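You operate a simulated robot arm through the tools that you are given. There is no shell and no other tool.

The job below is to be done with a simulated robot arm. You get a single attempt, and the scene is never put back.

Task
Measure sugar to the cup's HALF line and tip it into the green bowl.
Fine: it comes from the sugar tub; tub and cup go back, the lid goes on again; spill nothing. Set down upright: measuring cup.
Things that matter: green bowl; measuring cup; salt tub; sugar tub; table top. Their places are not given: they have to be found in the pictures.

Only the result counts: the job must be done as asked and must still hold three seconds after the hand-in. Knocking over, shifting, dropping, spilling or breaking anything else fails it. Lids that push on must go on centred and level and be pressed home; caps that screw on are set level and turned clockwise until they are tight.

Robot
A 6-joint arm with a fingered hand, fixed in place. Base frame: the origin is on the floor under the middle of its stand, x ahead of it, y to its left, z up; the work surface is at about z = 76. Readings come in cm, degrees, newtons and seconds.
With the tool pointing down near the work surface it reaches from about 36 to 76 cm from the base axis. Its first joint turns from -166.0 to 166.0 degrees. Payload 4 kg.
The TCP is the grasp point between the finger pads, 2.6 cm short of the fingertips. In the tool frame z runs along the fingers and y along their closing line. The gripper opens to 14.8 cm; its body begins 7.3 cm behind the TCP. The gripper is a hand of 3 fingers: y runs from the thumb to the fingers, the wrist lies at [0, 0, -23.9] in the tool frame.
Orientation is told as [roll, pitch, yaw] about the base's x, y, z axes, in that order, counted from this pose: with the fingers straight down and closing along the base's y, the tool's x points along the base's -x, its y along +y and its z along -z.

Tools
- The arm moves only by the tool apply_moves. Its argument "moves" is a list of rows, each an object of numbers (a shift or turn left out is 0): "dx", "dy", "dz": the shift along the base's x, y, z in cm; "ax", "ay", "az": the turn, a rotation vector about the base's x, y, z in degrees. In form: [{"dx": .., "dy": .., "dz": .., "ax": .., "ay": .., "az": ..}, ...]. A call has 1 to 20 rows; each row is the pose to reach, as a shift and turn from the pose commanded when the call began. Rows are played at 5 a second. More than 5 cm and 8.6 degrees between two rows, and nothing of the call is played. Where a pose cannot be reached the arm comes as near as it can. A force on the tool above 40 N (or 10 N above the force at the start of the call, whichever is more), or a blocked arm, ends the call early, and 0.2 s more pass. In this call time passes only in rows, and 0.2 s behind the last. The reply holds the time, the measured pose of the TCP, the force on the tool along the base axes, the opening and the grip force, in the units named above and with some noise, with the torque about the TCP (base axes, N m) and any sound that the robot's microphone picked up, and new pictures: "views" is both (left out), scene, wrist or none.
- Cameras (640 x 400 px; columns grow to the right, rows downward): "scene" is fixed at [39.87, -64.39, 137.5]; the picture's right is [0.50, 0.87, 0.00], its down [0.61, -0.35, -0.71] and it looks along [-0.62, 0.36, -0.70] (base axes); focal length 214 px, centre (320, 200). "wrist" rides on the gripper at [6.8, -3.9, -9] in the tool frame; the picture's right is [0.50, 0.87, 0.00], its down [-0.66, 0.38, -0.65] and it looks along [-0.57, 0.33, 0.76] (tool axes); focal length 222 px, centre (320, 200).
- raise_lower(by): slides the trunk up (or, below 0, down) by that many cm; the arm rides with it, the base frame stays. It gives what a move gives, with no picture.
- curl_fingers(finger1, finger2, thumb_bend): sets how far each is bent, from 0 (flat) to 100 (curled in); at 30 the hand is open as for a grip, at 70 the pads meet at the TCP. One left out holds its place. A second passes; each finger stops where it meets its share of the squeeze, and holds until it gets a number again. It is the only way to open and close the hand. It gives what a move gives, with no picture; readings hold the bend of each and the force on the fingers (four entries, about 0 where the hand has none), thumb and palm.
- locate(camera, pixels): there is no depth. For up to 12 entries [column, row, z] of the newest picture of that camera ("zoom" is the newest enlarged one), the place [x, y] in the base frame at which the ray of that pixel passes the height z, good to about 0.2 cm, but the place of the scene camera against the robot may be out by one fixed shift of up to 1.2 cm in any direction. No time passes.
- enlarge(camera, box): a new picture of the part [left, top, right, bottom] of that camera's present view, enlarged. No time passes.
- finish_job(): hands the job in; it is judged then, once.

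Leave the gripper open and the arm clear of the work at the hand-in unless told otherwise.

The tools are called after ">>>" as name(argument=value, ...) on one line, values as JSON. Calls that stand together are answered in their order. apply_moves: Moves the arm, as the interface text tells. Its arguments: {"type":"object","properties":{"moves":{"type":"array"},"views":{"type":"string","enum":["both","scene","wrist","none"]}},"required":["moves"]} The other tools are called the same way: raise_lower (by) moves the trunk up or down; curl_fingers (finger1, finger2, thumb_bend) moves the fingers one by one; locate (camera, pixels) gives the place at which the rays of pixels pass given heights; enlarge (camera, box) takes an enlarged picture of a part of a camera's view; finish_job () hands the job in.

At the start:

```text
t: 0.0
eef_pos: [24.78, -39.83, 120.97]
orientation: [0.0, 0.0, 0.0]
force: [0.3, 0.4, 0.7]
moment: [0.02, -0.01, 0.02]
gripper_width: 14.79
gripper_force: 0.0
shape: jaw
bend: [30.0, 30.0, 30.0]
finger forces: [0.1, 0.0, 0.1, 0.0, 0.1, 0.1]
trunk travel left (down, up): [-48.6, 10.4]
```

scene: 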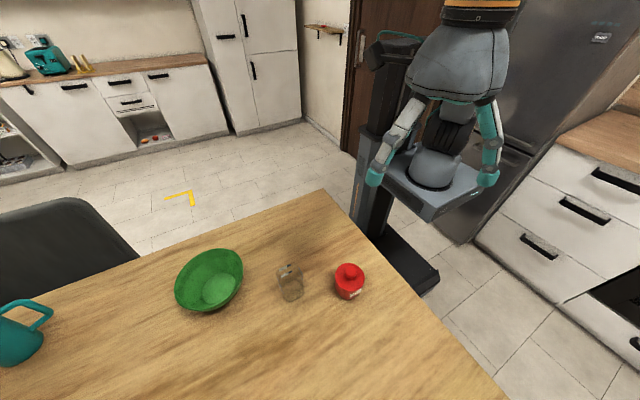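
wrist: 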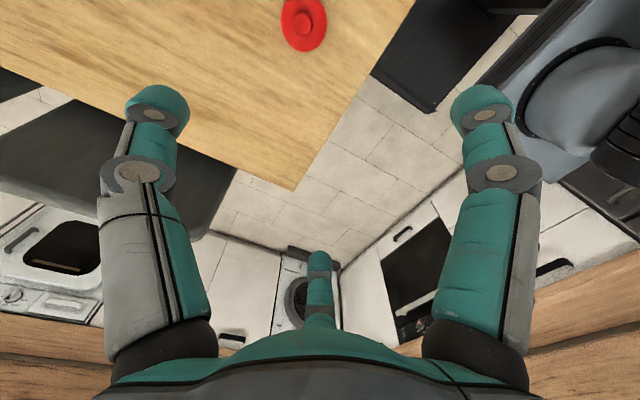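

I see a green bowl near (210,280), a clear cup-like thing near (290,283), and a red tub near (349,281) in the scene view. I'll enlarge those parts to look closer.

>>> enlarge(camera="scene", box=[260, 240, 388, 320])

>>> enlarge(camera="scene", box=[0, 200, 320, 400])

>>> enlarge(camera="wrist", box=[240, 0, 368, 80])

```text
5.00 times, centred on (324, 280) of scene
```

zoom: 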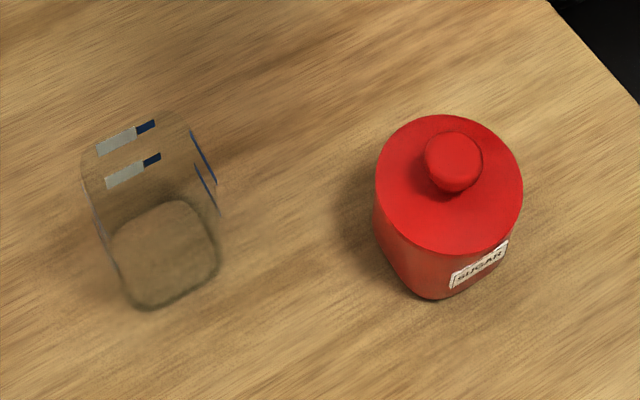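

```text
2.00 times, centred on (160, 300) of scene
```

zoom: 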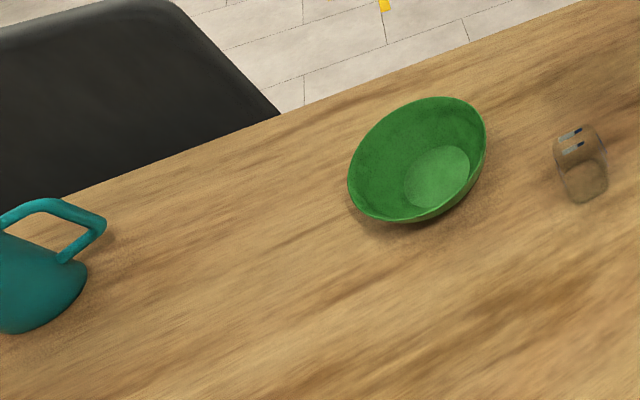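

```text
5.00 times, centred on (304, 40) of wrist
```

zoom: 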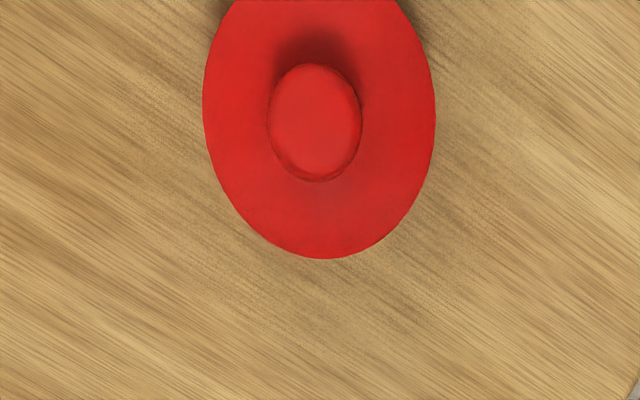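

I'll locate the cup, tub and bowl at several heights on the scene camera, and the red tub in the wrist picture.

>>> locate(camera="scene", pixels=[[325, 190, 76], [346, 298, 76], [350, 272, 84], [350, 272, 86], [293, 297, 76], [291, 290, 76], [286, 272, 84], [220, 292, 76], [209, 279, 84], [40, 350, 76], [510, 400, 76], [140, 260, 76]])

>>> locate(camera="wrist", pixels=[[303, 24, 84], [303, 24, 86], [303, 24, 88], [304, 51, 84], [294, 190, 76]])

```text
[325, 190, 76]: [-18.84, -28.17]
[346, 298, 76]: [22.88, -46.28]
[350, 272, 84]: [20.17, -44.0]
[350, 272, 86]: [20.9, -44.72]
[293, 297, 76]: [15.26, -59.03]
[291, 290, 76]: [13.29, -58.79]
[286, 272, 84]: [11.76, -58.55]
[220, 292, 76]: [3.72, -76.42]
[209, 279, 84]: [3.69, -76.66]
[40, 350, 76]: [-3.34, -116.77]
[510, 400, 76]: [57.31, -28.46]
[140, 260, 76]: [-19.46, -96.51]
```

```text
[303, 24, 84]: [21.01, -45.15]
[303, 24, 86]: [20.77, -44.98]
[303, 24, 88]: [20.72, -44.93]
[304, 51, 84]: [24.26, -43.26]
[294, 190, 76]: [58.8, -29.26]
```

The red tub with the "SUGAR" label is at about (21,-45), the cup at about (14,-58.5) and the bowl near (4,-76). I can't see a salt tub yet. I'll turn the hand -90° about z at this height to look over the rest of the table with the wrist camera.

>>> apply_moves(moves=[{"az": -8}, {"az": -16}, {"az": -24}, {"az": -32}, {"az": -40}, {"az": -48}, {"az": -56}, {"az": -64}, {"az": -72}, {"az": -80}, {"az": -88}])

```text
t: 2.4
eef_pos: [-2.62, -48.24, 131.45]
orientation: [-0.3, 0.0, -76.9]
force: [0.3, -0.3, 0.3]
moment: [0.04, 0.05, 0.01]
gripper_width: 14.79
gripper_force: 0.1
shape: jaw
bend: [30.0, 30.0, 30.0]
finger forces: [0.1, 0.1, 0.0, 0.0, 0.1, 0.1]
out of reach, approached as far as the arm can: row 1, 2, 3, 4, 5, 6, 7, 8, 9, 10, 11
trunk travel left (down, up): [-48.6, 10.4]
```

scene: 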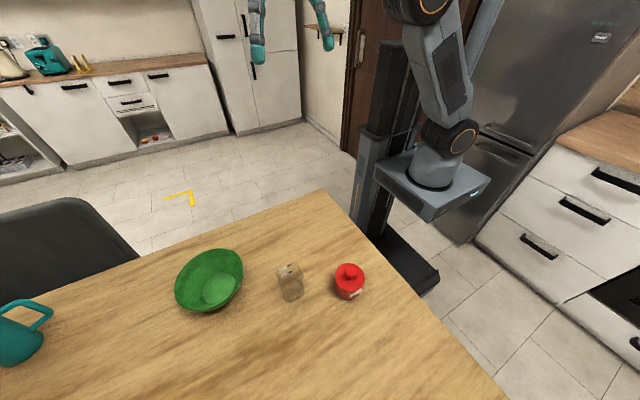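
wrist: 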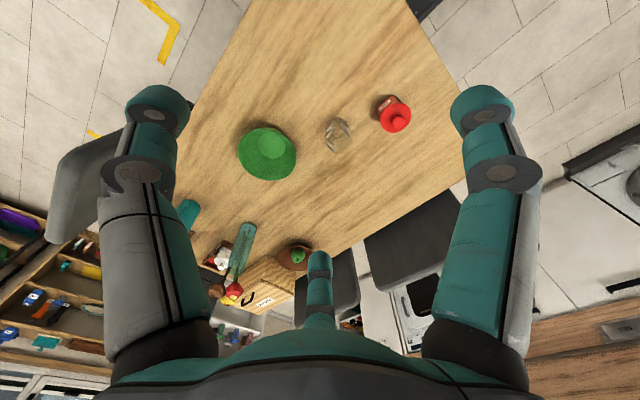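

The pose was out of reach, so the hand ended up at (-2.6,-48.2,131.5), but the table is now in full view. I'll enlarge the table parts, including the far end, to look for the salt tub.

>>> enlarge(camera="wrist", box=[160, 190, 352, 310])

>>> enlarge(camera="wrist", box=[230, 70, 422, 190])

>>> locate(camera="wrist", pixels=[[394, 117, 84], [399, 121, 86], [337, 133, 76], [338, 138, 76], [338, 130, 84], [267, 154, 84], [272, 145, 76], [185, 215, 76], [240, 250, 76], [296, 260, 76], [200, 120, 76], [450, 100, 76]])

```text
3.33 times, centred on (256, 250) of wrist
```

zoom: 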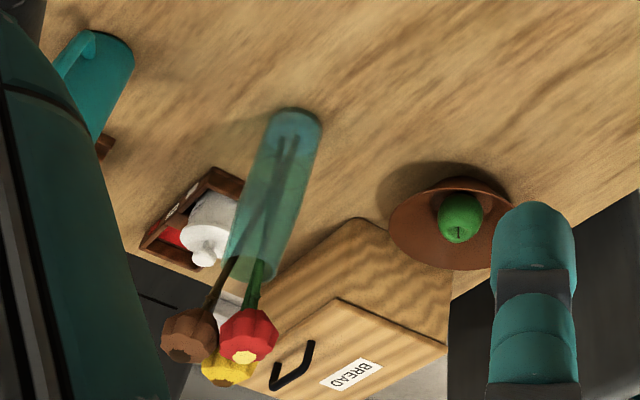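

```text
3.33 times, centred on (326, 130) of wrist
```

zoom: 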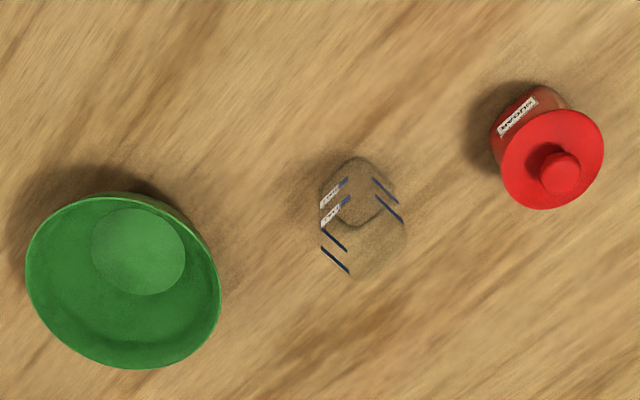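

```text
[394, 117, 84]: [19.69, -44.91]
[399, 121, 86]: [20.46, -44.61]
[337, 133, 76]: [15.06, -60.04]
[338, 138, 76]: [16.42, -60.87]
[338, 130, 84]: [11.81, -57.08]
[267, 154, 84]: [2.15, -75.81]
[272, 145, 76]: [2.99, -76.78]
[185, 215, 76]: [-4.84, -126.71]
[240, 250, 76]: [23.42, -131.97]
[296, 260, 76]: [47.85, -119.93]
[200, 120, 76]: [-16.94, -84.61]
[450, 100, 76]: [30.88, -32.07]
```

In the far tray behind the vase there's a white lidded pot and something red. I'll zoom tighter there to identify the salt tub.

>>> enlarge(camera="wrist", box=[196, 235, 260, 275])

>>> enlarge(camera="wrist", box=[306, 100, 370, 170])

>>> enlarge(camera="wrist", box=[366, 85, 430, 145])

>>> enlarge(camera="scene", box=[270, 255, 318, 310])

```text
10.00 times, centred on (228, 255) of wrist
```

zoom: 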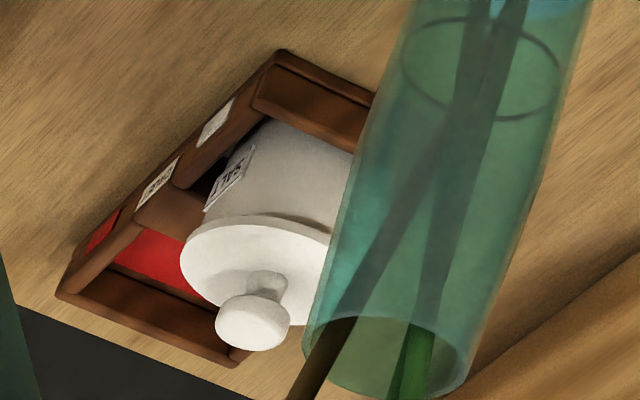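

```text
5.71 times, centred on (338, 135) of wrist
```

zoom: 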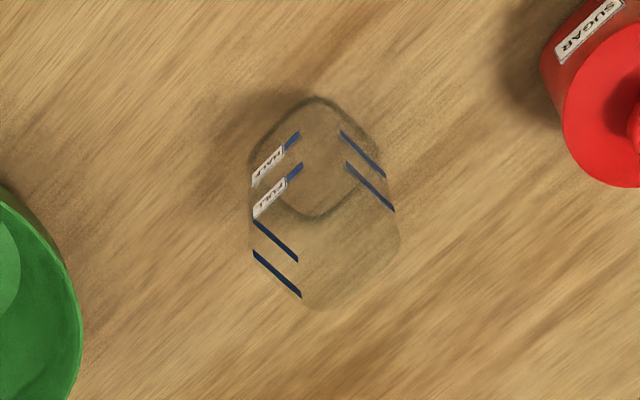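

```text
6.67 times, centred on (398, 115) of wrist
```

zoom: 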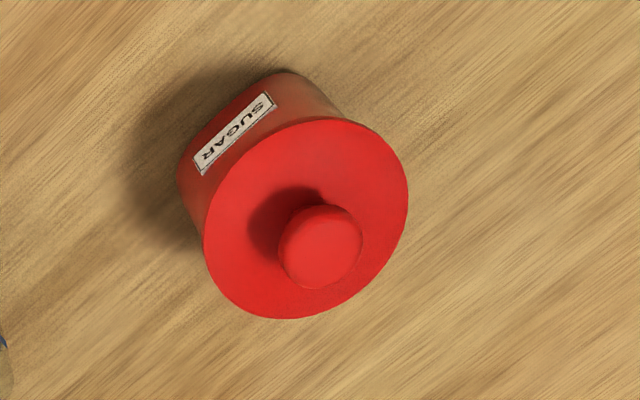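

```text
7.27 times, centred on (294, 282) of scene
```

zoom: 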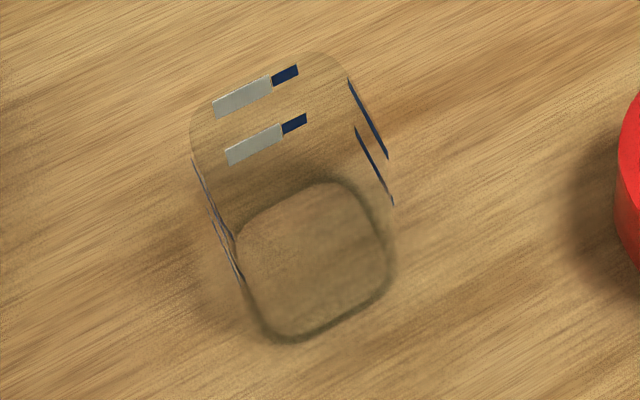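

The salt tub is the white one in the far tray, well out of the way. The red tub is labelled SUGAR, and the cup's lines read FULL (upper) and HALF (lower). Next I'll lower the hand about 20 cm into a reachable height for a closer look.

>>> apply_moves(moves=[{"dz": -4}, {"dz": -8}, {"dz": -12}, {"dz": -16}, {"dz": -20}])

```text
t: 3.6
eef_pos: [-5.01, -57.72, 121.05]
orientation: [-0.3, 0.0, -76.9]
force: [-0.2, 1.0, 1.3]
moment: [-0.04, 0.02, -0.03]
gripper_width: 14.8
gripper_force: 0.1
shape: jaw
bend: [30.0, 30.0, 30.0]
finger forces: [0.0, 0.1, 0.0, 0.0, 0.0, 0.0]
out of reach, approached as far as the arm can: row 1, 2, 3, 4, 5
trunk travel left (down, up): [-48.6, 10.4]
```

scene: 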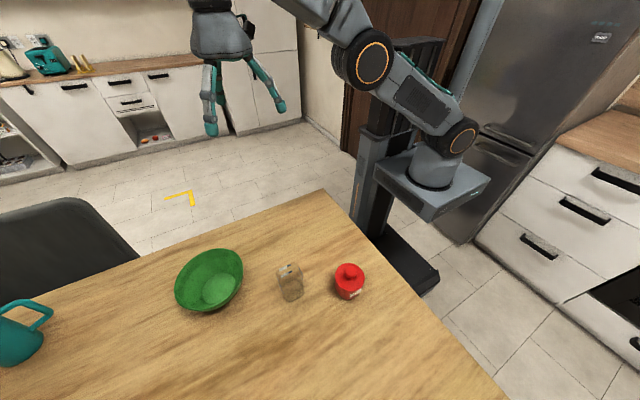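
wrist: 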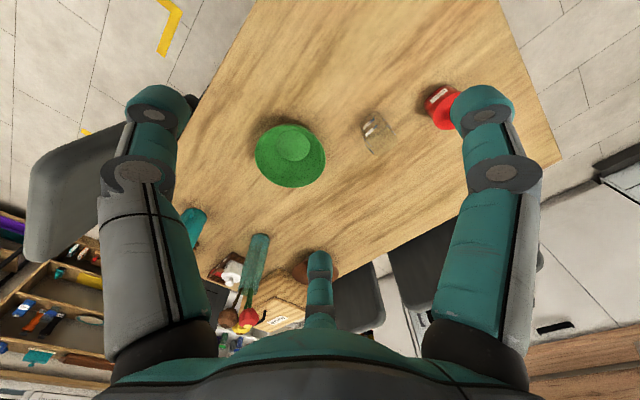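

The hand stopped at yaw -77, so that looks like a wrist joint limit in the negative direction. I'll turn the other way (+yaw), which should have room, staying high above everything.

>>> apply_moves(moves=[{"az": 8}, {"az": 16}, {"az": 24}, {"az": 32}, {"az": 40}, {"az": 48}, {"az": 56}, {"az": 64}, {"az": 72}, {"az": 80}, {"az": 88}], views="scene")

```text
t: 6.0
eef_pos: [-4.6, -58.48, 120.96]
orientation: [-1.4, -0.2, 7.3]
force: [0.2, 0.1, -1.0]
moment: [0.03, 0.01, -0.02]
gripper_width: 14.77
gripper_force: 0.1
shape: jaw
bend: [30.0, 30.0, 30.0]
finger forces: [0.1, 0.1, 0.0, 0.1, 0.0, 0.0]
out of reach, approached as far as the arm can: row 4, 5, 6, 7, 8, 9, 10, 11
trunk travel left (down, up): [-48.6, 10.4]
```

scene: 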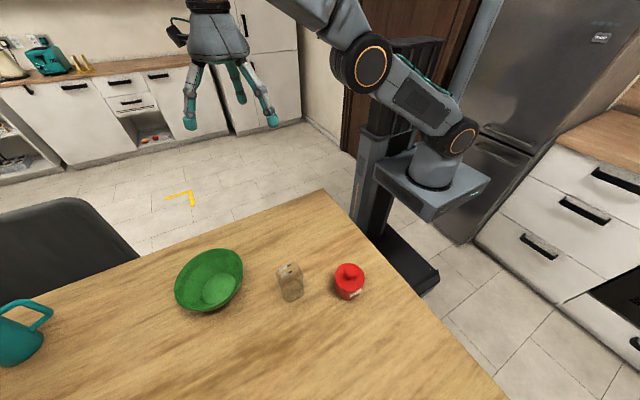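

The commanded pose now follows the reached pose, and turning in the + direction works. Next I'll come down to about z=106, move toward x≈15, y≈-45, and keep turning in +yaw.

>>> apply_moves(moves=[{"dz": -4, "dx": 1, "az": 6}, {"dz": -8, "dx": 3, "dy": 2, "az": 12}, {"dz": -11, "dx": 6, "dy": 4, "az": 20}, {"dz": -13, "dx": 9, "dy": 6, "az": 28}, {"dz": -15, "dx": 12, "dy": 8, "az": 36}, {"dz": -15, "dx": 15, "dy": 10, "az": 44}, {"dz": -15, "dx": 17, "dy": 12, "az": 52}, {"dz": -15, "dx": 19, "dy": 13, "az": 60}, {"dz": -15, "dx": 20, "dy": 14, "az": 68}, {"dz": -15, "dx": 20, "dy": 14, "az": 76}, {"dz": -15, "dx": 20, "dy": 14, "az": 84}, {"dz": -15, "dx": 20, "dy": 14, "az": 92}, {"dz": -15, "dx": 20, "dy": 14, "az": 100}, {"dz": -15, "dx": 20, "dy": 14, "az": 107.7}])

```text
t: 9.0
eef_pos: [15.51, -44.57, 105.89]
orientation: [-1.4, -0.3, 115.0]
force: [-1.1, -0.2, -0.2]
moment: [0.03, 0.0, 0.0]
gripper_width: 14.79
gripper_force: 0.2
shape: jaw
bend: [30.0, 30.0, 30.0]
finger forces: [0.0, 0.0, 0.1, 0.0, 0.1, 0.0]
trunk travel left (down, up): [-48.6, 10.4]
```

scene: 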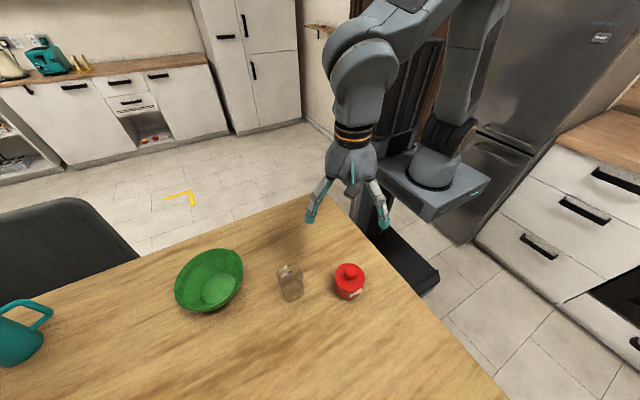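
wrist: 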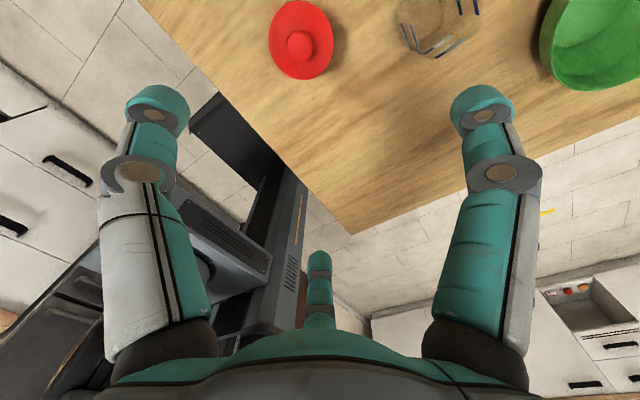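

The hand is now at (15.5,-44.6,105.9) with yaw 115, and tub, cup and bowl are all visible at the top of the wrist view. I'll enlarge both views to see how the fingers are laid out and to look closely at the tub and cup.

>>> enlarge(camera="scene", box=[288, 120, 416, 240])

>>> enlarge(camera="wrist", box=[240, 0, 368, 90])

>>> enlarge(camera="wrist", box=[370, 0, 498, 80])

>>> locate(camera="wrist", pixels=[[301, 41, 84], [301, 41, 86], [299, 46, 86], [299, 46, 88], [299, 46, 90], [301, 0, 84], [301, 79, 84], [270, 38, 84], [334, 40, 84]])

```text
3.33 times, centred on (352, 180) of scene
```

zoom: 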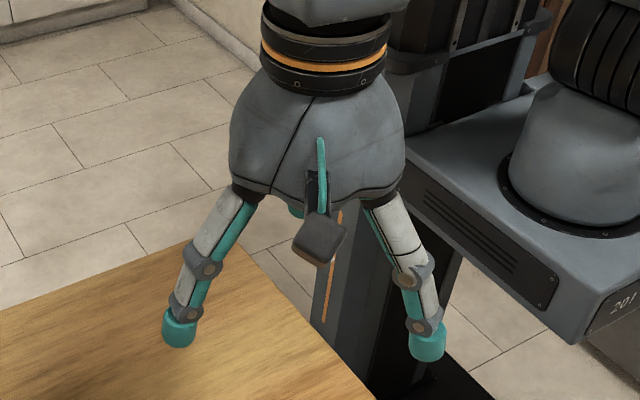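

```text
4.44 times, centred on (304, 45) of wrist
```

zoom: 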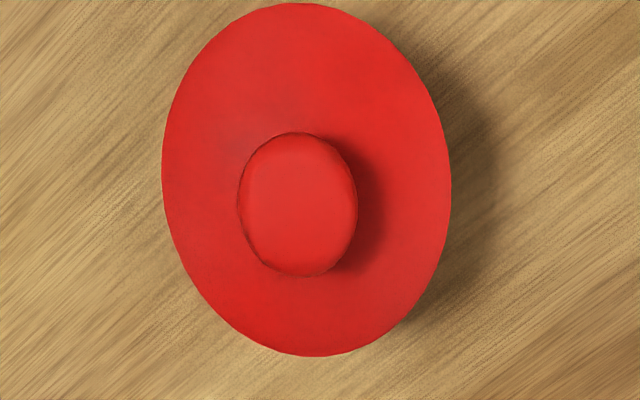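

```text
5.00 times, centred on (434, 40) of wrist
```

zoom: 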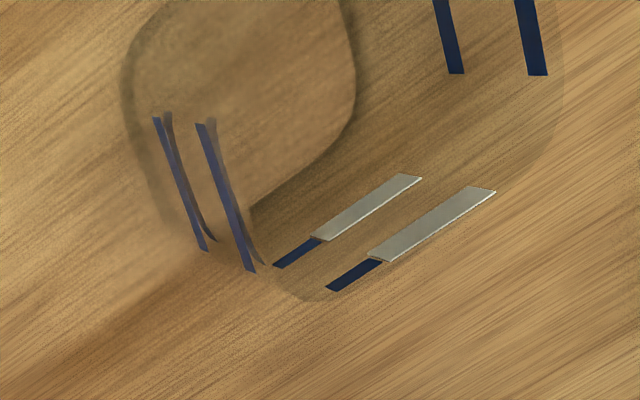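

```text
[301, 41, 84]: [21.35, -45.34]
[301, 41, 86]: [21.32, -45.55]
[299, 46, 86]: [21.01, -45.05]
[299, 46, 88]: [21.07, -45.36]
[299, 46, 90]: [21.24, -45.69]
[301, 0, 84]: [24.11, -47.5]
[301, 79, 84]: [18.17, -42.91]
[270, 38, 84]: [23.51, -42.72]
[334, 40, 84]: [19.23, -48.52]
```

The three fingers sit 120° apart. The lid is about 7.3 cm wide and the knob about 2.5 cm, near (21.1,-45.2). I'll locate the label on the tub, the cup's corners and lines, and the bowl rim to work out orientations.

>>> locate(camera="wrist", pixels=[[395, 26, 76], [420, 42, 76], [440, 27, 76], [433, 42, 81], [449, 33, 81], [441, 52, 83], [460, 36, 83], [524, 7, 81], [465, 24, 83]])

>>> locate(camera="scene", pixels=[[355.6, 293, 79], [348, 299.6, 76], [349.8, 277, 84], [354.5, 271.5, 87], [288.6, 314, 76], [295, 312, 76], [302, 288, 76]])

>>> enlarge(camera="wrist", box=[380, 0, 640, 160])

```text
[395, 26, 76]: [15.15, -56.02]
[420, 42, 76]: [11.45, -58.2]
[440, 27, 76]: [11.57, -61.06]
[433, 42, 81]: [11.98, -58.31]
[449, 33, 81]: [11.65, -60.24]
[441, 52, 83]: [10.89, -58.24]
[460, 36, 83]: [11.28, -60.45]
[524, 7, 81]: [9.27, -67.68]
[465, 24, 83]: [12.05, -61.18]
```

```text
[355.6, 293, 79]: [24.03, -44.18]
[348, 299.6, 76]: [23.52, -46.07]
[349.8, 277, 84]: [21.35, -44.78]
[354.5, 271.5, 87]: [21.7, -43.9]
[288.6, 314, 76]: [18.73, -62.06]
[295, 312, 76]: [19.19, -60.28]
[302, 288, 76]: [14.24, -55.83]
```

```text
2.46 times, centred on (510, 80) of wrist
```

zoom: 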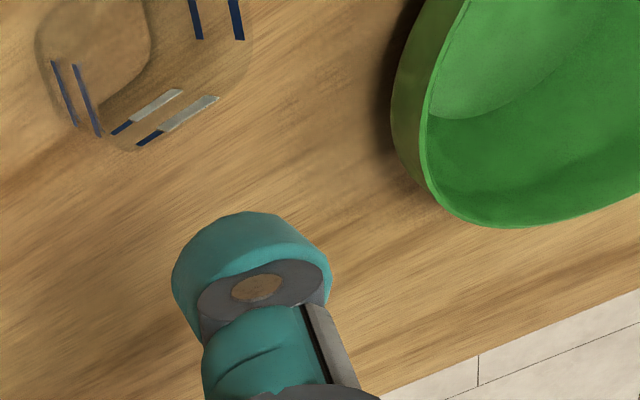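

The tub's label faces +x and the cup's labelled wall is on its -x side, with the cup centre near (13.7,-59). Now I'll move above the tub knob at z≈96 to get a closer look at the lid and knob.

>>> apply_moves(moves=[{"dx": 2, "dy": -0.3, "dz": -2}, {"dx": 4, "dy": -0.5, "dz": -5}, {"dx": 5.6, "dy": -0.6, "dz": -8}, {"dx": 5.6, "dy": -0.6, "dz": -10, "ax": 0, "ay": 0}])

```text
t: 10.0
eef_pos: [21.1, -45.39, 95.83]
orientation: [-1.4, -0.2, 114.8]
force: [-0.6, 0.8, -0.5]
moment: [0.01, 0.02, 0.0]
gripper_width: 14.78
gripper_force: 0.0
shape: jaw
bend: [30.0, 30.0, 30.0]
finger forces: [0.0, 0.0, 0.0, 0.1, 0.1, 0.0]
trunk travel left (down, up): [-48.6, 10.4]
```

scene: 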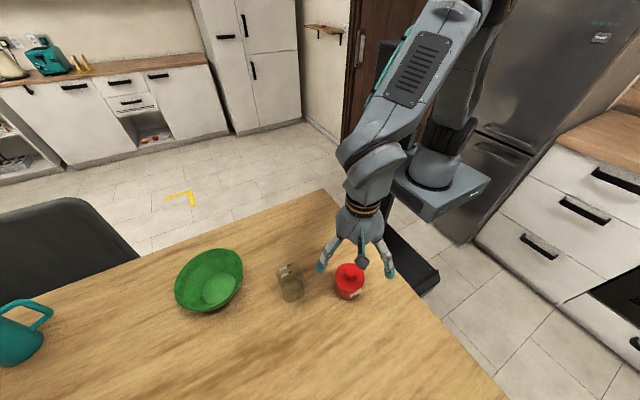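
wrist: 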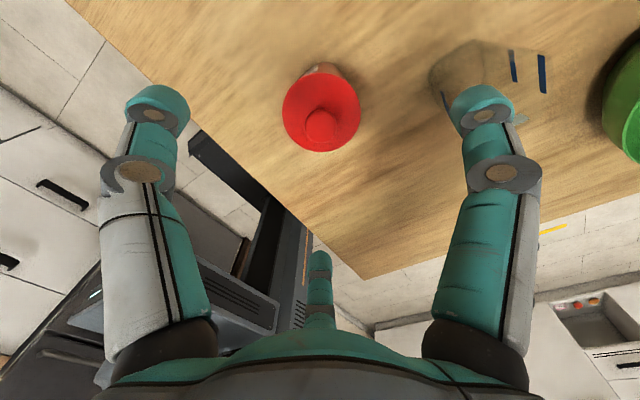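

The hand is 1.4° off level. I'll look closely at the lid first.

>>> enlarge(camera="wrist", box=[256, 50, 384, 170])

>>> enlarge(camera="scene", box=[304, 200, 416, 310])

>>> enlarge(camera="wrist", box=[410, 20, 560, 130])

```text
3.33 times, centred on (320, 110) of wrist
```

zoom: 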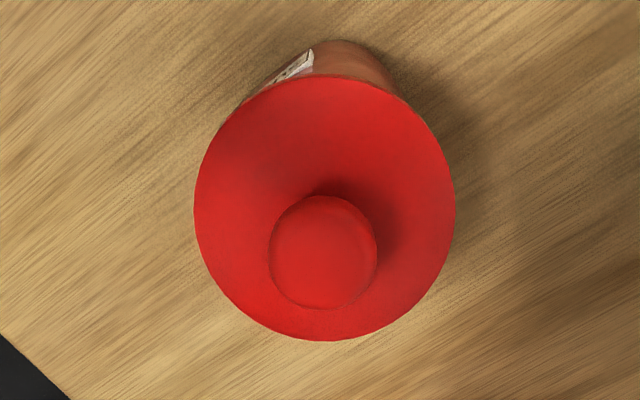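

```text
3.64 times, centred on (360, 255) of scene
```

zoom: 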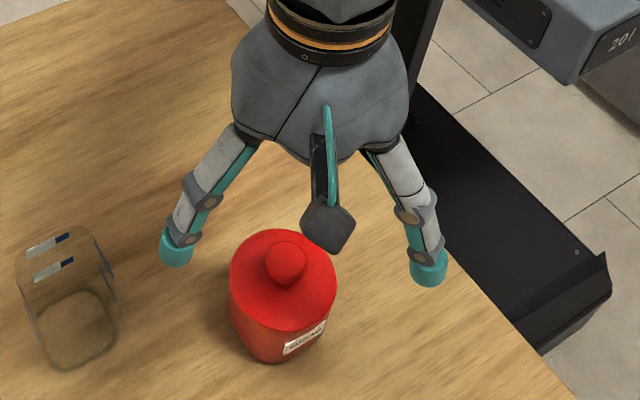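

```text
3.64 times, centred on (485, 75) of wrist
```

zoom: 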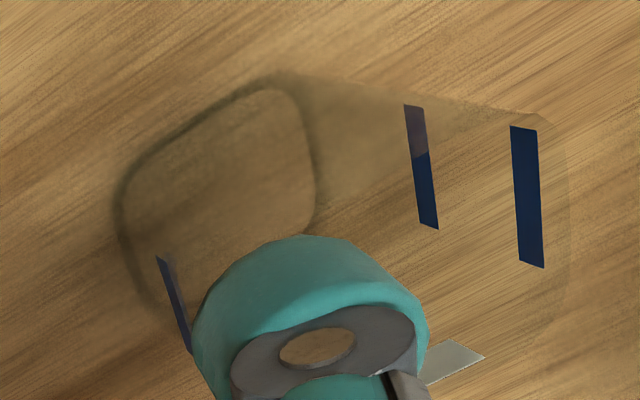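

Next I'll locate the lid centre and knob centre at several heights to get the centre and the knob height.

>>> locate(camera="wrist", pixels=[[321.5, 112.1, 83], [321.5, 112.1, 84], [321.5, 112.1, 85], [320.9, 125.6, 85], [320.9, 125.6, 86], [320.9, 125.6, 87], [320.9, 125.6, 88], [282, 112.4, 84], [360.2, 112.4, 84], [321, 152, 84], [321, 72.5, 84]])

>>> apply_moves(moves=[{"ax": -0.77, "ay": 1.19}], views="none")

```text
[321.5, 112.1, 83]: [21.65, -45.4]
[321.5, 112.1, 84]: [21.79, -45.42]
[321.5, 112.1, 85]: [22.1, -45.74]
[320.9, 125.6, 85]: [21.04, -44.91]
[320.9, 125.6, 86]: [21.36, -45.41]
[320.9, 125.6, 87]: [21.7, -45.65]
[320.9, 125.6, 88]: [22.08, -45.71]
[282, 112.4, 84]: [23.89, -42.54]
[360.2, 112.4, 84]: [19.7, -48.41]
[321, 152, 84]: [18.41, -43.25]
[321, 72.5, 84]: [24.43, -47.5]
```

```text
t: 10.4
eef_pos: [21.12, -45.25, 95.86]
orientation: [0.0, 0.0, 114.8]
force: [-0.2, 0.0, -1.2]
moment: [0.03, 0.04, 0.01]
gripper_width: 14.78
gripper_force: 0.1
shape: jaw
bend: [30.0, 30.0, 30.0]
finger forces: [0.0, 0.0, 0.0, 0.0, 0.0, 0.0]
trunk travel left (down, up): [-48.6, 10.4]
```

The hand is now level. I'll take fresh wrist views at this yaw and at a different one, so the knob's column pins its centre from two directions.

>>> apply_moves(moves=[{"dx": 0.3, "dy": -0.15}], views="wrist")

>>> enlarge(camera="wrist", box=[256, 50, 384, 170])

>>> apply_moves(moves=[{"az": -8.5}, {"az": -17}, {"az": -25.5}, {"az": -34}, {"az": -42.5}, {"az": -51}, {"az": -59.5}, {"az": -68}, {"az": -76}, {"az": -84}, {"az": -89.8}], views="wrist")

>>> enlarge(camera="wrist", box=[256, 50, 384, 170])

```text
t: 10.8
eef_pos: [21.31, -45.29, 95.94]
orientation: [0.1, 0.0, 114.8]
force: [0.6, 0.2, 0.1]
moment: [0.02, 0.03, -0.01]
gripper_width: 14.77
gripper_force: 0.0
shape: jaw
bend: [30.0, 30.0, 30.0]
finger forces: [0.0, 0.0, 0.0, 0.0, 0.0, 0.0]
trunk travel left (down, up): [-48.6, 10.4]
```

wrist: 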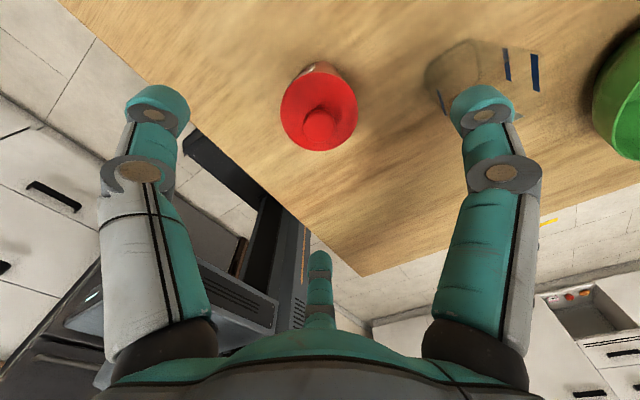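

```text
3.33 times, centred on (320, 110) of wrist
```

zoom: 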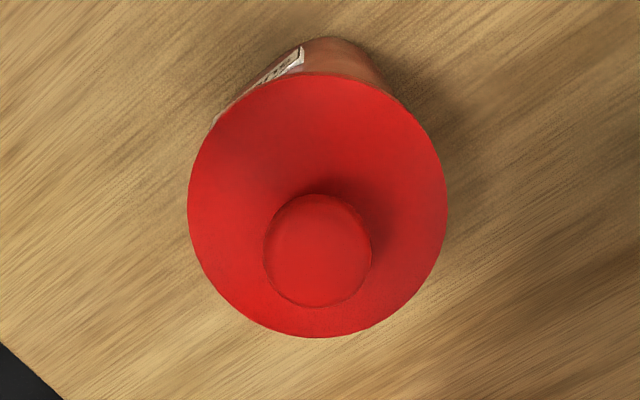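

```text
t: 13.2
eef_pos: [21.4, -45.27, 96.06]
orientation: [0.0, 0.0, 24.9]
force: [0.0, 0.7, 0.0]
moment: [0.02, 0.0, -0.03]
gripper_width: 14.77
gripper_force: 0.1
shape: jaw
bend: [30.0, 30.0, 30.0]
finger forces: [0.1, 0.0, 0.0, 0.0, 0.0, 0.0]
trunk travel left (down, up): [-48.6, 10.4]
```

wrist: 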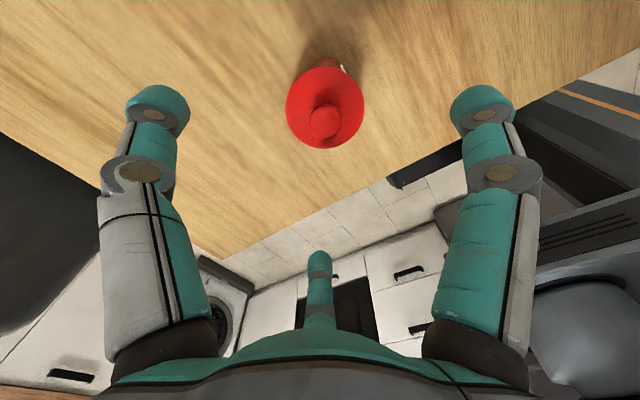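

```text
3.33 times, centred on (320, 110) of wrist
```

zoom: 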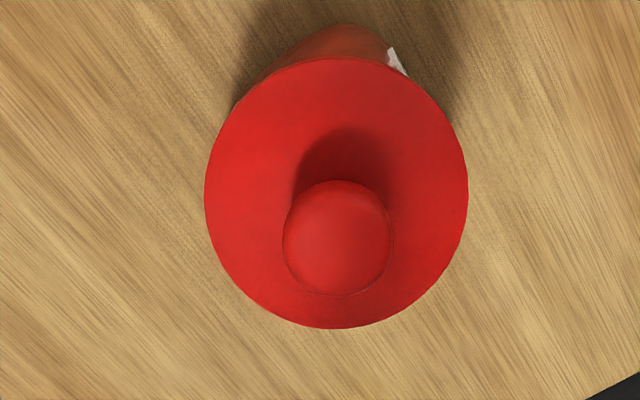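

From the two views the tub's axis is at about (21.05,-45.0). The lid top is at z≈82.6, its diameter about 7.8, and the knob is about 3 cm wide, centred near z≈85. I'll shift to the axis and come down to z≈86 around the knob.

>>> apply_moves(moves=[{"dx": -0.36, "dy": 0.3, "dz": -2}, {"dx": -0.36, "dy": 0.3, "dz": -5}, {"dx": -0.36, "dy": 0.3, "dz": -8}, {"dx": -0.36, "dy": 0.3, "dz": -9.5}])

>>> enlarge(camera="wrist", box=[240, 80, 400, 230])

>>> enlarge(camera="scene", box=[304, 220, 400, 310])

```text
t: 14.2
eef_pos: [21.08, -44.78, 86.29]
orientation: [-0.1, 0.0, 24.9]
force: [-1.0, 0.2, -0.5]
moment: [-0.03, 0.0, 0.03]
gripper_width: 14.79
gripper_force: 0.1
shape: jaw
bend: [30.0, 30.0, 30.0]
finger forces: [0.0, 0.0, 0.0, 0.0, 0.0, 0.0]
trunk travel left (down, up): [-48.6, 10.4]
```

scene: 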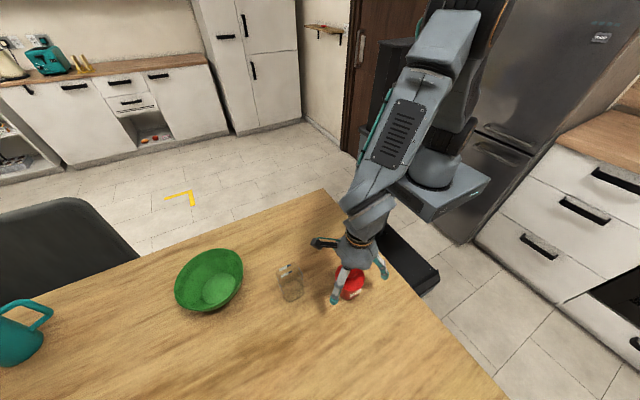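
wrist: 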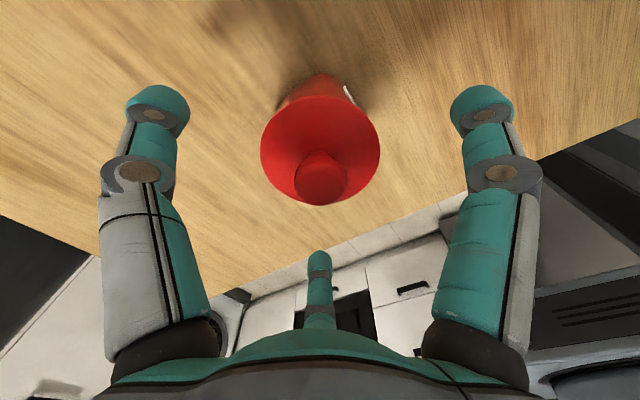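

```text
2.67 times, centred on (320, 155) of wrist
```

zoom: 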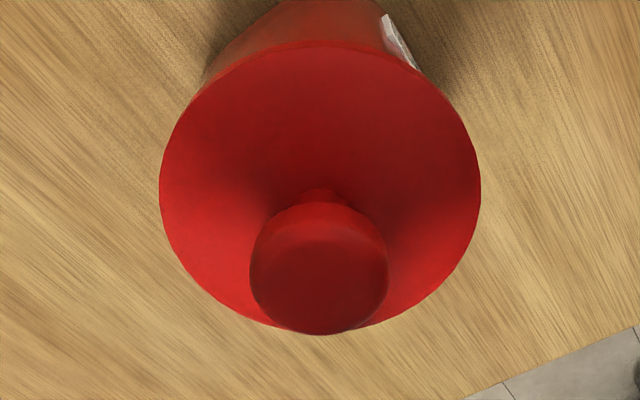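

```text
4.44 times, centred on (352, 265) of scene
```

zoom: 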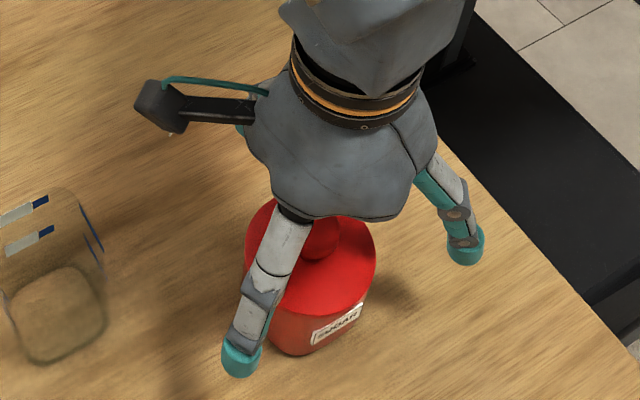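

The hand is centred over the knob (columns 319–320). The knob is about 3.1 cm wide with its centre at z≈84.5. I'll go down 0.6 more and close the fingers in steps.

>>> apply_moves(moves=[{"dz": -0.6}], views="none")

>>> curl_fingers(finger1=50, finger2=50, thumb_bend=50)

>>> enlarge(camera="wrist", box=[160, 80, 480, 280])

>>> enlarge(camera="scene", box=[304, 220, 400, 310])

```text
t: 14.6
eef_pos: [21.05, -44.9, 85.85]
orientation: [0.0, 0.0, 25.0]
force: [0.4, -0.2, -0.7]
moment: [0.0, 0.02, 0.01]
gripper_width: 14.78
gripper_force: 0.2
shape: jaw
bend: [30.0, 30.0, 30.0]
finger forces: [0.0, 0.1, 0.0, 0.1, 0.1, 0.1]
trunk travel left (down, up): [-48.6, 10.4]
```

```text
t: 15.6
eef_pos: [21.08, -45.03, 85.78]
orientation: [0.1, 0.1, 25.0]
force: [0.1, 0.4, 0.7]
moment: [-0.02, -0.03, 0.01]
gripper_width: 6.44
gripper_force: 1.0
shape: fingers
bend: [49.0, 50.0, 49.0]
finger forces: [0.4, 0.0, 0.0, 0.0, 1.0, 0.0]
trunk travel left (down, up): [-48.6, 10.4]
```

```text
2.00 times, centred on (320, 180) of wrist
```

zoom: 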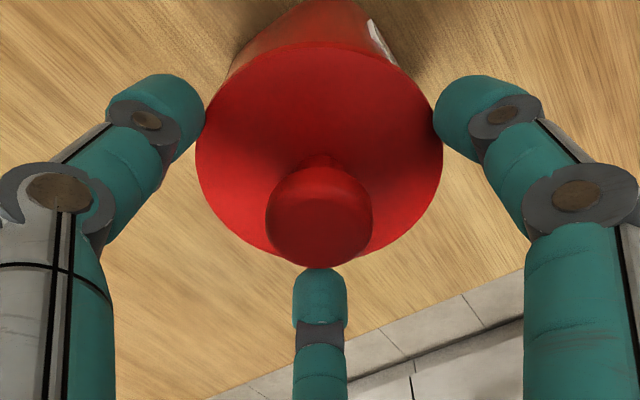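

```text
4.44 times, centred on (352, 265) of scene
```

zoom: 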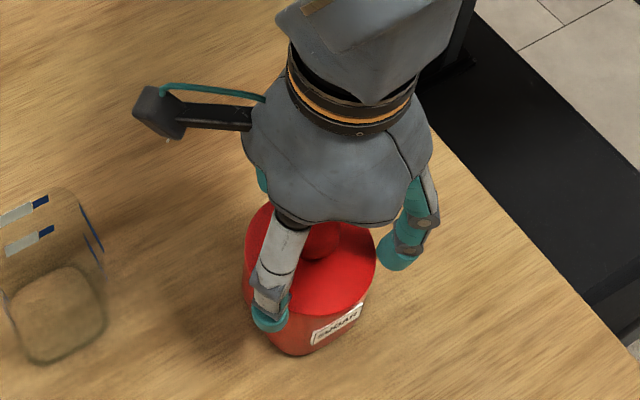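

The finger (0.4 N) and thumb (1.0 N) are touching the lid's rim because the tips are a little too low. I'll open slightly, raise about 1 cm, and close again.

>>> curl_fingers(finger1=44, finger2=44, thumb_bend=44)

>>> apply_moves(moves=[{"dz": 0.5}, {"dz": 1.0}], views="none")

>>> curl_fingers(finger1=54, finger2=54, thumb_bend=54)

>>> enlarge(camera="wrist", box=[160, 80, 480, 280])

>>> enlarge(camera="scene", box=[304, 220, 400, 310])

```text
t: 16.6
eef_pos: [21.01, -44.85, 85.7]
orientation: [0.0, -0.1, 25.0]
force: [0.0, 0.8, 0.0]
moment: [0.01, 0.03, 0.03]
gripper_width: 8.13
gripper_force: 0.1
shape: fingers
bend: [44.0, 44.0, 44.0]
finger forces: [0.0, 0.0, 0.1, 0.0, 0.1, 0.1]
trunk travel left (down, up): [-48.6, 10.4]
```

```text
t: 17.2
eef_pos: [21.0, -44.89, 86.8]
orientation: [-0.1, 0.0, 24.9]
force: [-0.2, -0.2, 0.8]
moment: [-0.01, 0.01, -0.01]
gripper_width: 8.13
gripper_force: 0.0
shape: fingers
bend: [44.0, 44.0, 44.0]
finger forces: [0.1, 0.0, 0.0, 0.1, 0.0, 0.1]
trunk travel left (down, up): [-48.6, 10.4]
```

```text
t: 18.2
eef_pos: [21.1, -44.84, 86.82]
orientation: [0.0, 0.0, 25.0]
force: [1.3, 0.7, -0.4]
moment: [0.01, -0.02, -0.01]
gripper_width: 4.97
gripper_force: 0.1
shape: fingers
bend: [54.0, 54.0, 54.0]
finger forces: [0.0, 0.0, 0.0, 0.1, 0.0, 0.0]
trunk travel left (down, up): [-48.6, 10.4]
```

```text
2.00 times, centred on (320, 180) of wrist
```

zoom: 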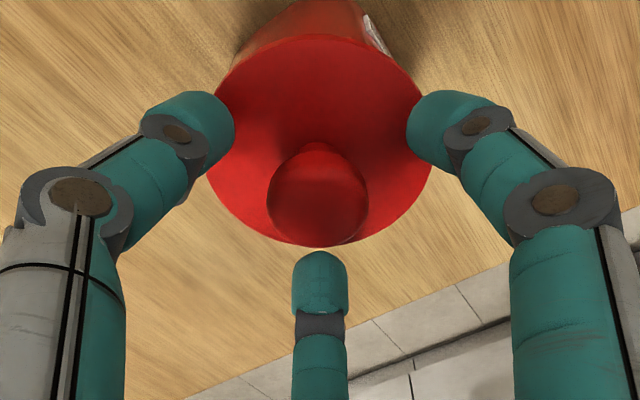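

```text
4.44 times, centred on (352, 265) of scene
```

zoom: 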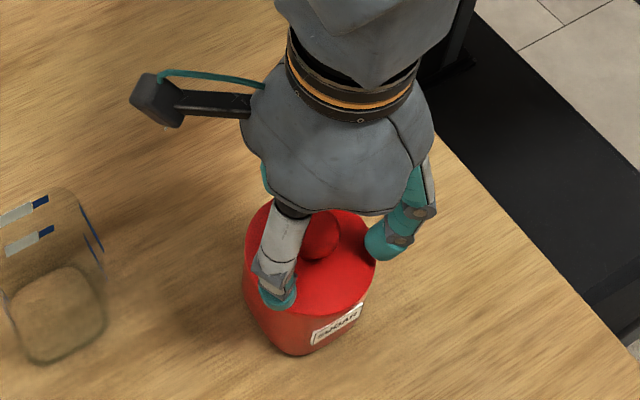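

No contact now: the tips are above the lid and around the knob. I'll lower 0.4 cm so the pads sit at or under the knob's widest part, then close to grip.

>>> apply_moves(moves=[{"dz": -0.4}], views="none")

>>> curl_fingers(finger1=59, finger2=59, thumb_bend=59)

>>> enlarge(camera="wrist", box=[160, 80, 480, 280])

```text
t: 18.6
eef_pos: [20.86, -44.9, 86.4]
orientation: [0.2, -0.1, 25.0]
force: [0.5, 0.3, -0.2]
moment: [0.03, 0.01, 0.03]
gripper_width: 4.96
gripper_force: 0.1
shape: fingers
bend: [54.0, 54.0, 54.0]
finger forces: [0.0, 0.0, 0.0, 0.0, 0.1, 0.0]
trunk travel left (down, up): [-48.6, 10.4]
```

```text
t: 19.6
eef_pos: [21.05, -44.88, 86.34]
orientation: [0.0, 0.0, 25.0]
force: [-1.2, 0.4, 0.2]
moment: [0.0, 0.01, 0.02]
gripper_width: 3.32
gripper_force: 0.1
shape: fingers
bend: [59.0, 59.0, 59.0]
finger forces: [0.0, 0.0, 0.0, 0.0, 0.0, 0.0]
trunk travel left (down, up): [-48.6, 10.4]
```

```text
2.00 times, centred on (320, 180) of wrist
```

zoom: 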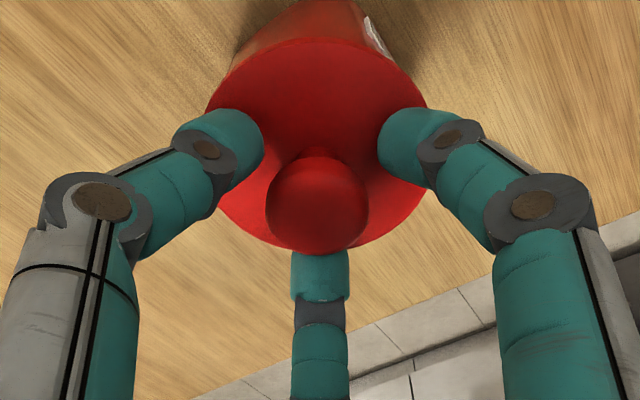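

The fingers are close around the knob with no contact yet. I'll close to 70 for a squeeze grip.

>>> curl_fingers(finger1=70, finger2=70, thumb_bend=70)

>>> enlarge(camera="wrist", box=[160, 80, 480, 280])

>>> enlarge(camera="scene", box=[304, 220, 400, 310])

```text
t: 20.6
eef_pos: [20.92, -44.95, 86.36]
orientation: [0.0, 0.0, 25.1]
force: [0.4, 0.5, 0.4]
moment: [0.02, 0.02, 0.01]
gripper_width: 1.5
gripper_force: 10.5
shape: fingers
bend: [64.0, 64.0, 66.0]
finger forces: [7.2, 7.4, 0.0, 0.1, 6.0, 0.0]
trunk travel left (down, up): [-48.6, 10.4]
heard: snap
```

```text
2.00 times, centred on (320, 180) of wrist
```

zoom: 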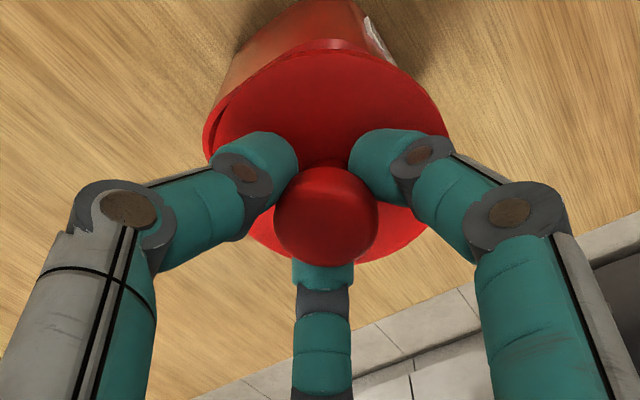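

```text
4.44 times, centred on (352, 265) of scene
```

zoom: 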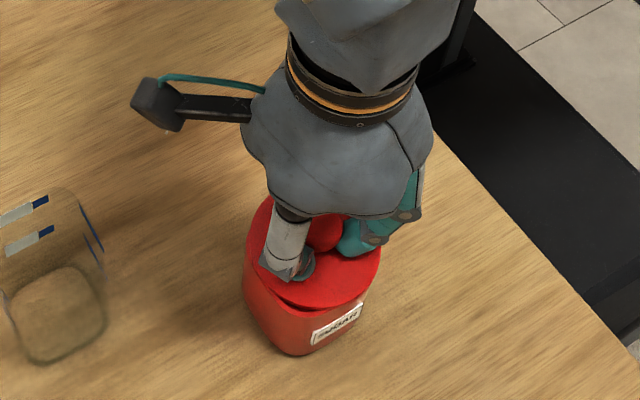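

I heard a "snap": the fingers wedged under the knob and popped the lid loose. The grip is about 7 N per finger. I'll lift gently straight up.

>>> apply_moves(moves=[{"dz": 0.3}, {"dz": 0.7}, {"dz": 1.2}, {"dz": 2}, {"dz": 3}, {"dz": 4}])

>>> enlarge(camera="wrist", box=[160, 80, 480, 280])

>>> enlarge(camera="scene", box=[304, 220, 400, 310])

```text
t: 22.0
eef_pos: [20.85, -44.94, 90.49]
orientation: [0.0, -0.1, 25.0]
force: [0.9, -1.1, -1.1]
moment: [-0.01, -0.01, 0.02]
gripper_width: 1.53
gripper_force: 10.5
shape: fingers
bend: [64.0, 64.0, 66.0]
finger forces: [7.2, 7.3, 0.0, 0.0, 5.8, 0.1]
trunk travel left (down, up): [-48.6, 10.4]
```

scene: 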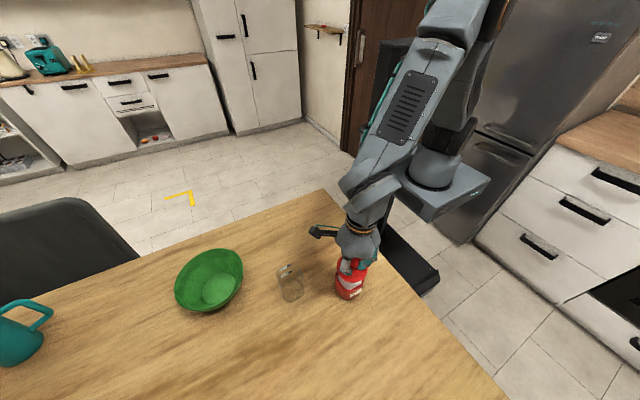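
wrist: 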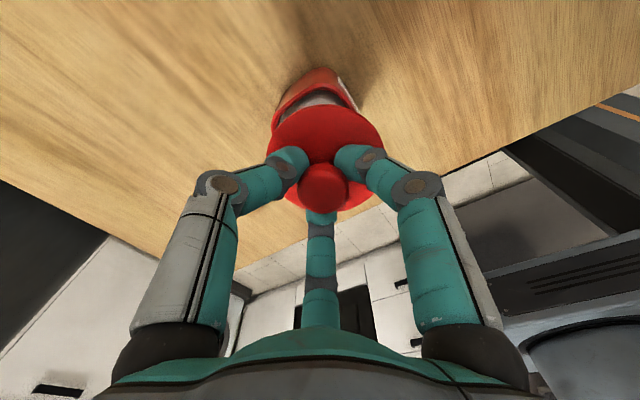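

```text
2.00 times, centred on (320, 180) of wrist
```

zoom: 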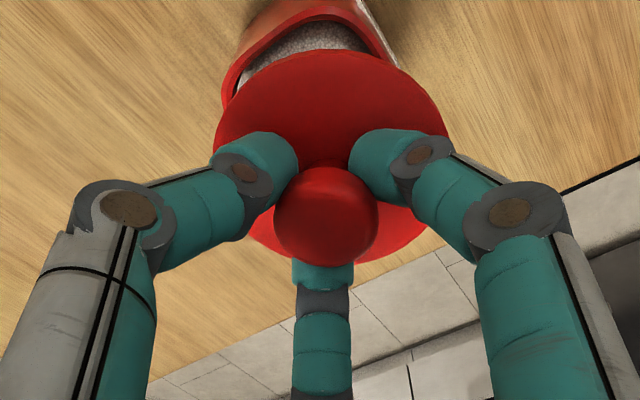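

```text
4.44 times, centred on (352, 265) of scene
```

zoom: 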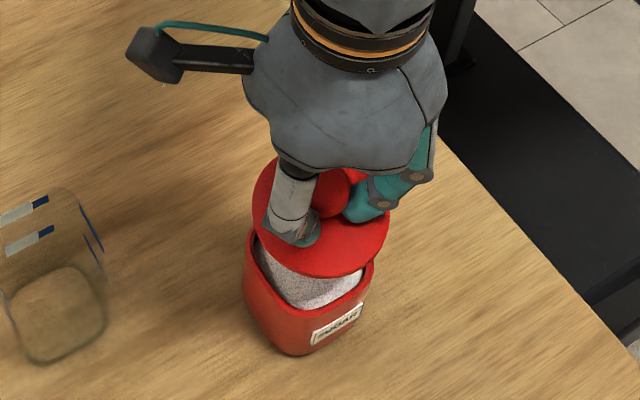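

The lid is off and the tub is full of sugar; its mouth is a rounded square. I'll carry the lid to a free place on the table around (36,-44), first up and across.

>>> apply_moves(moves=[{"dz": 3}, {"dz": 5, "dx": 3}, {"dz": 5, "dx": 7}, {"dz": 5, "dx": 11}, {"dz": 5, "dx": 15, "dy": 0.5}, {"dz": 2, "dx": 15, "dy": 0.5}, {"dz": -2, "dx": 15, "dy": 0.5}, {"dz": -5, "dx": 15, "dy": 0.5}])

>>> enlarge(camera="scene", box=[300, 220, 460, 340])

```text
t: 23.8
eef_pos: [35.41, -45.59, 85.78]
orientation: [0.4, -1.0, 25.7]
force: [-0.1, 0.9, -0.1]
moment: [-0.02, -0.01, 0.02]
gripper_width: 1.49
gripper_force: 10.2
shape: fingers
bend: [64.0, 64.0, 66.0]
finger forces: [7.0, 7.2, 0.0, 0.0, 5.7, 0.0]
out of reach, approached as far as the arm can: row 7, 8
trunk travel left (down, up): [-48.6, 10.4]
```

scene: 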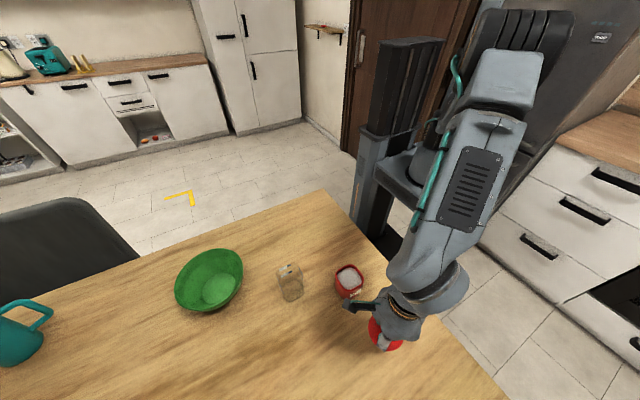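
wrist: 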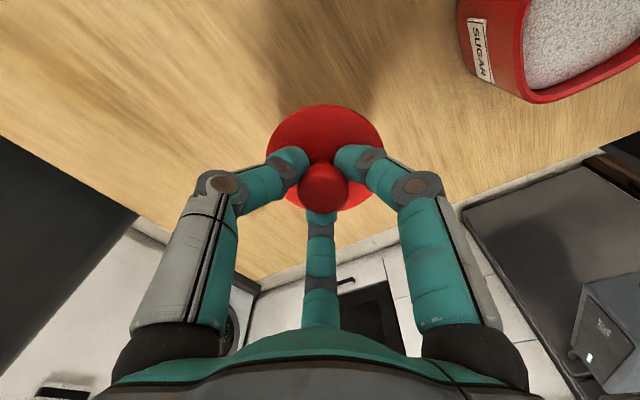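

```text
3.33 times, centred on (380, 280) of scene
```

zoom: 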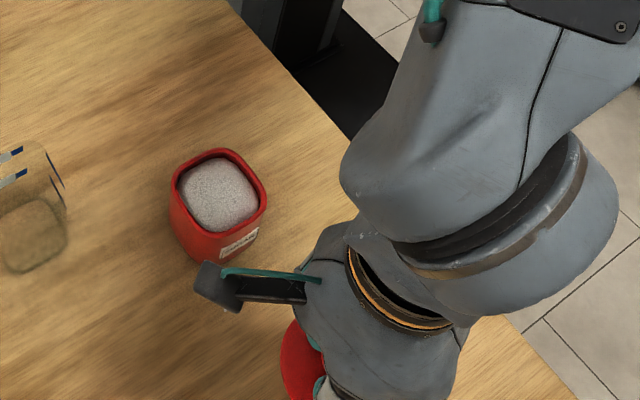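

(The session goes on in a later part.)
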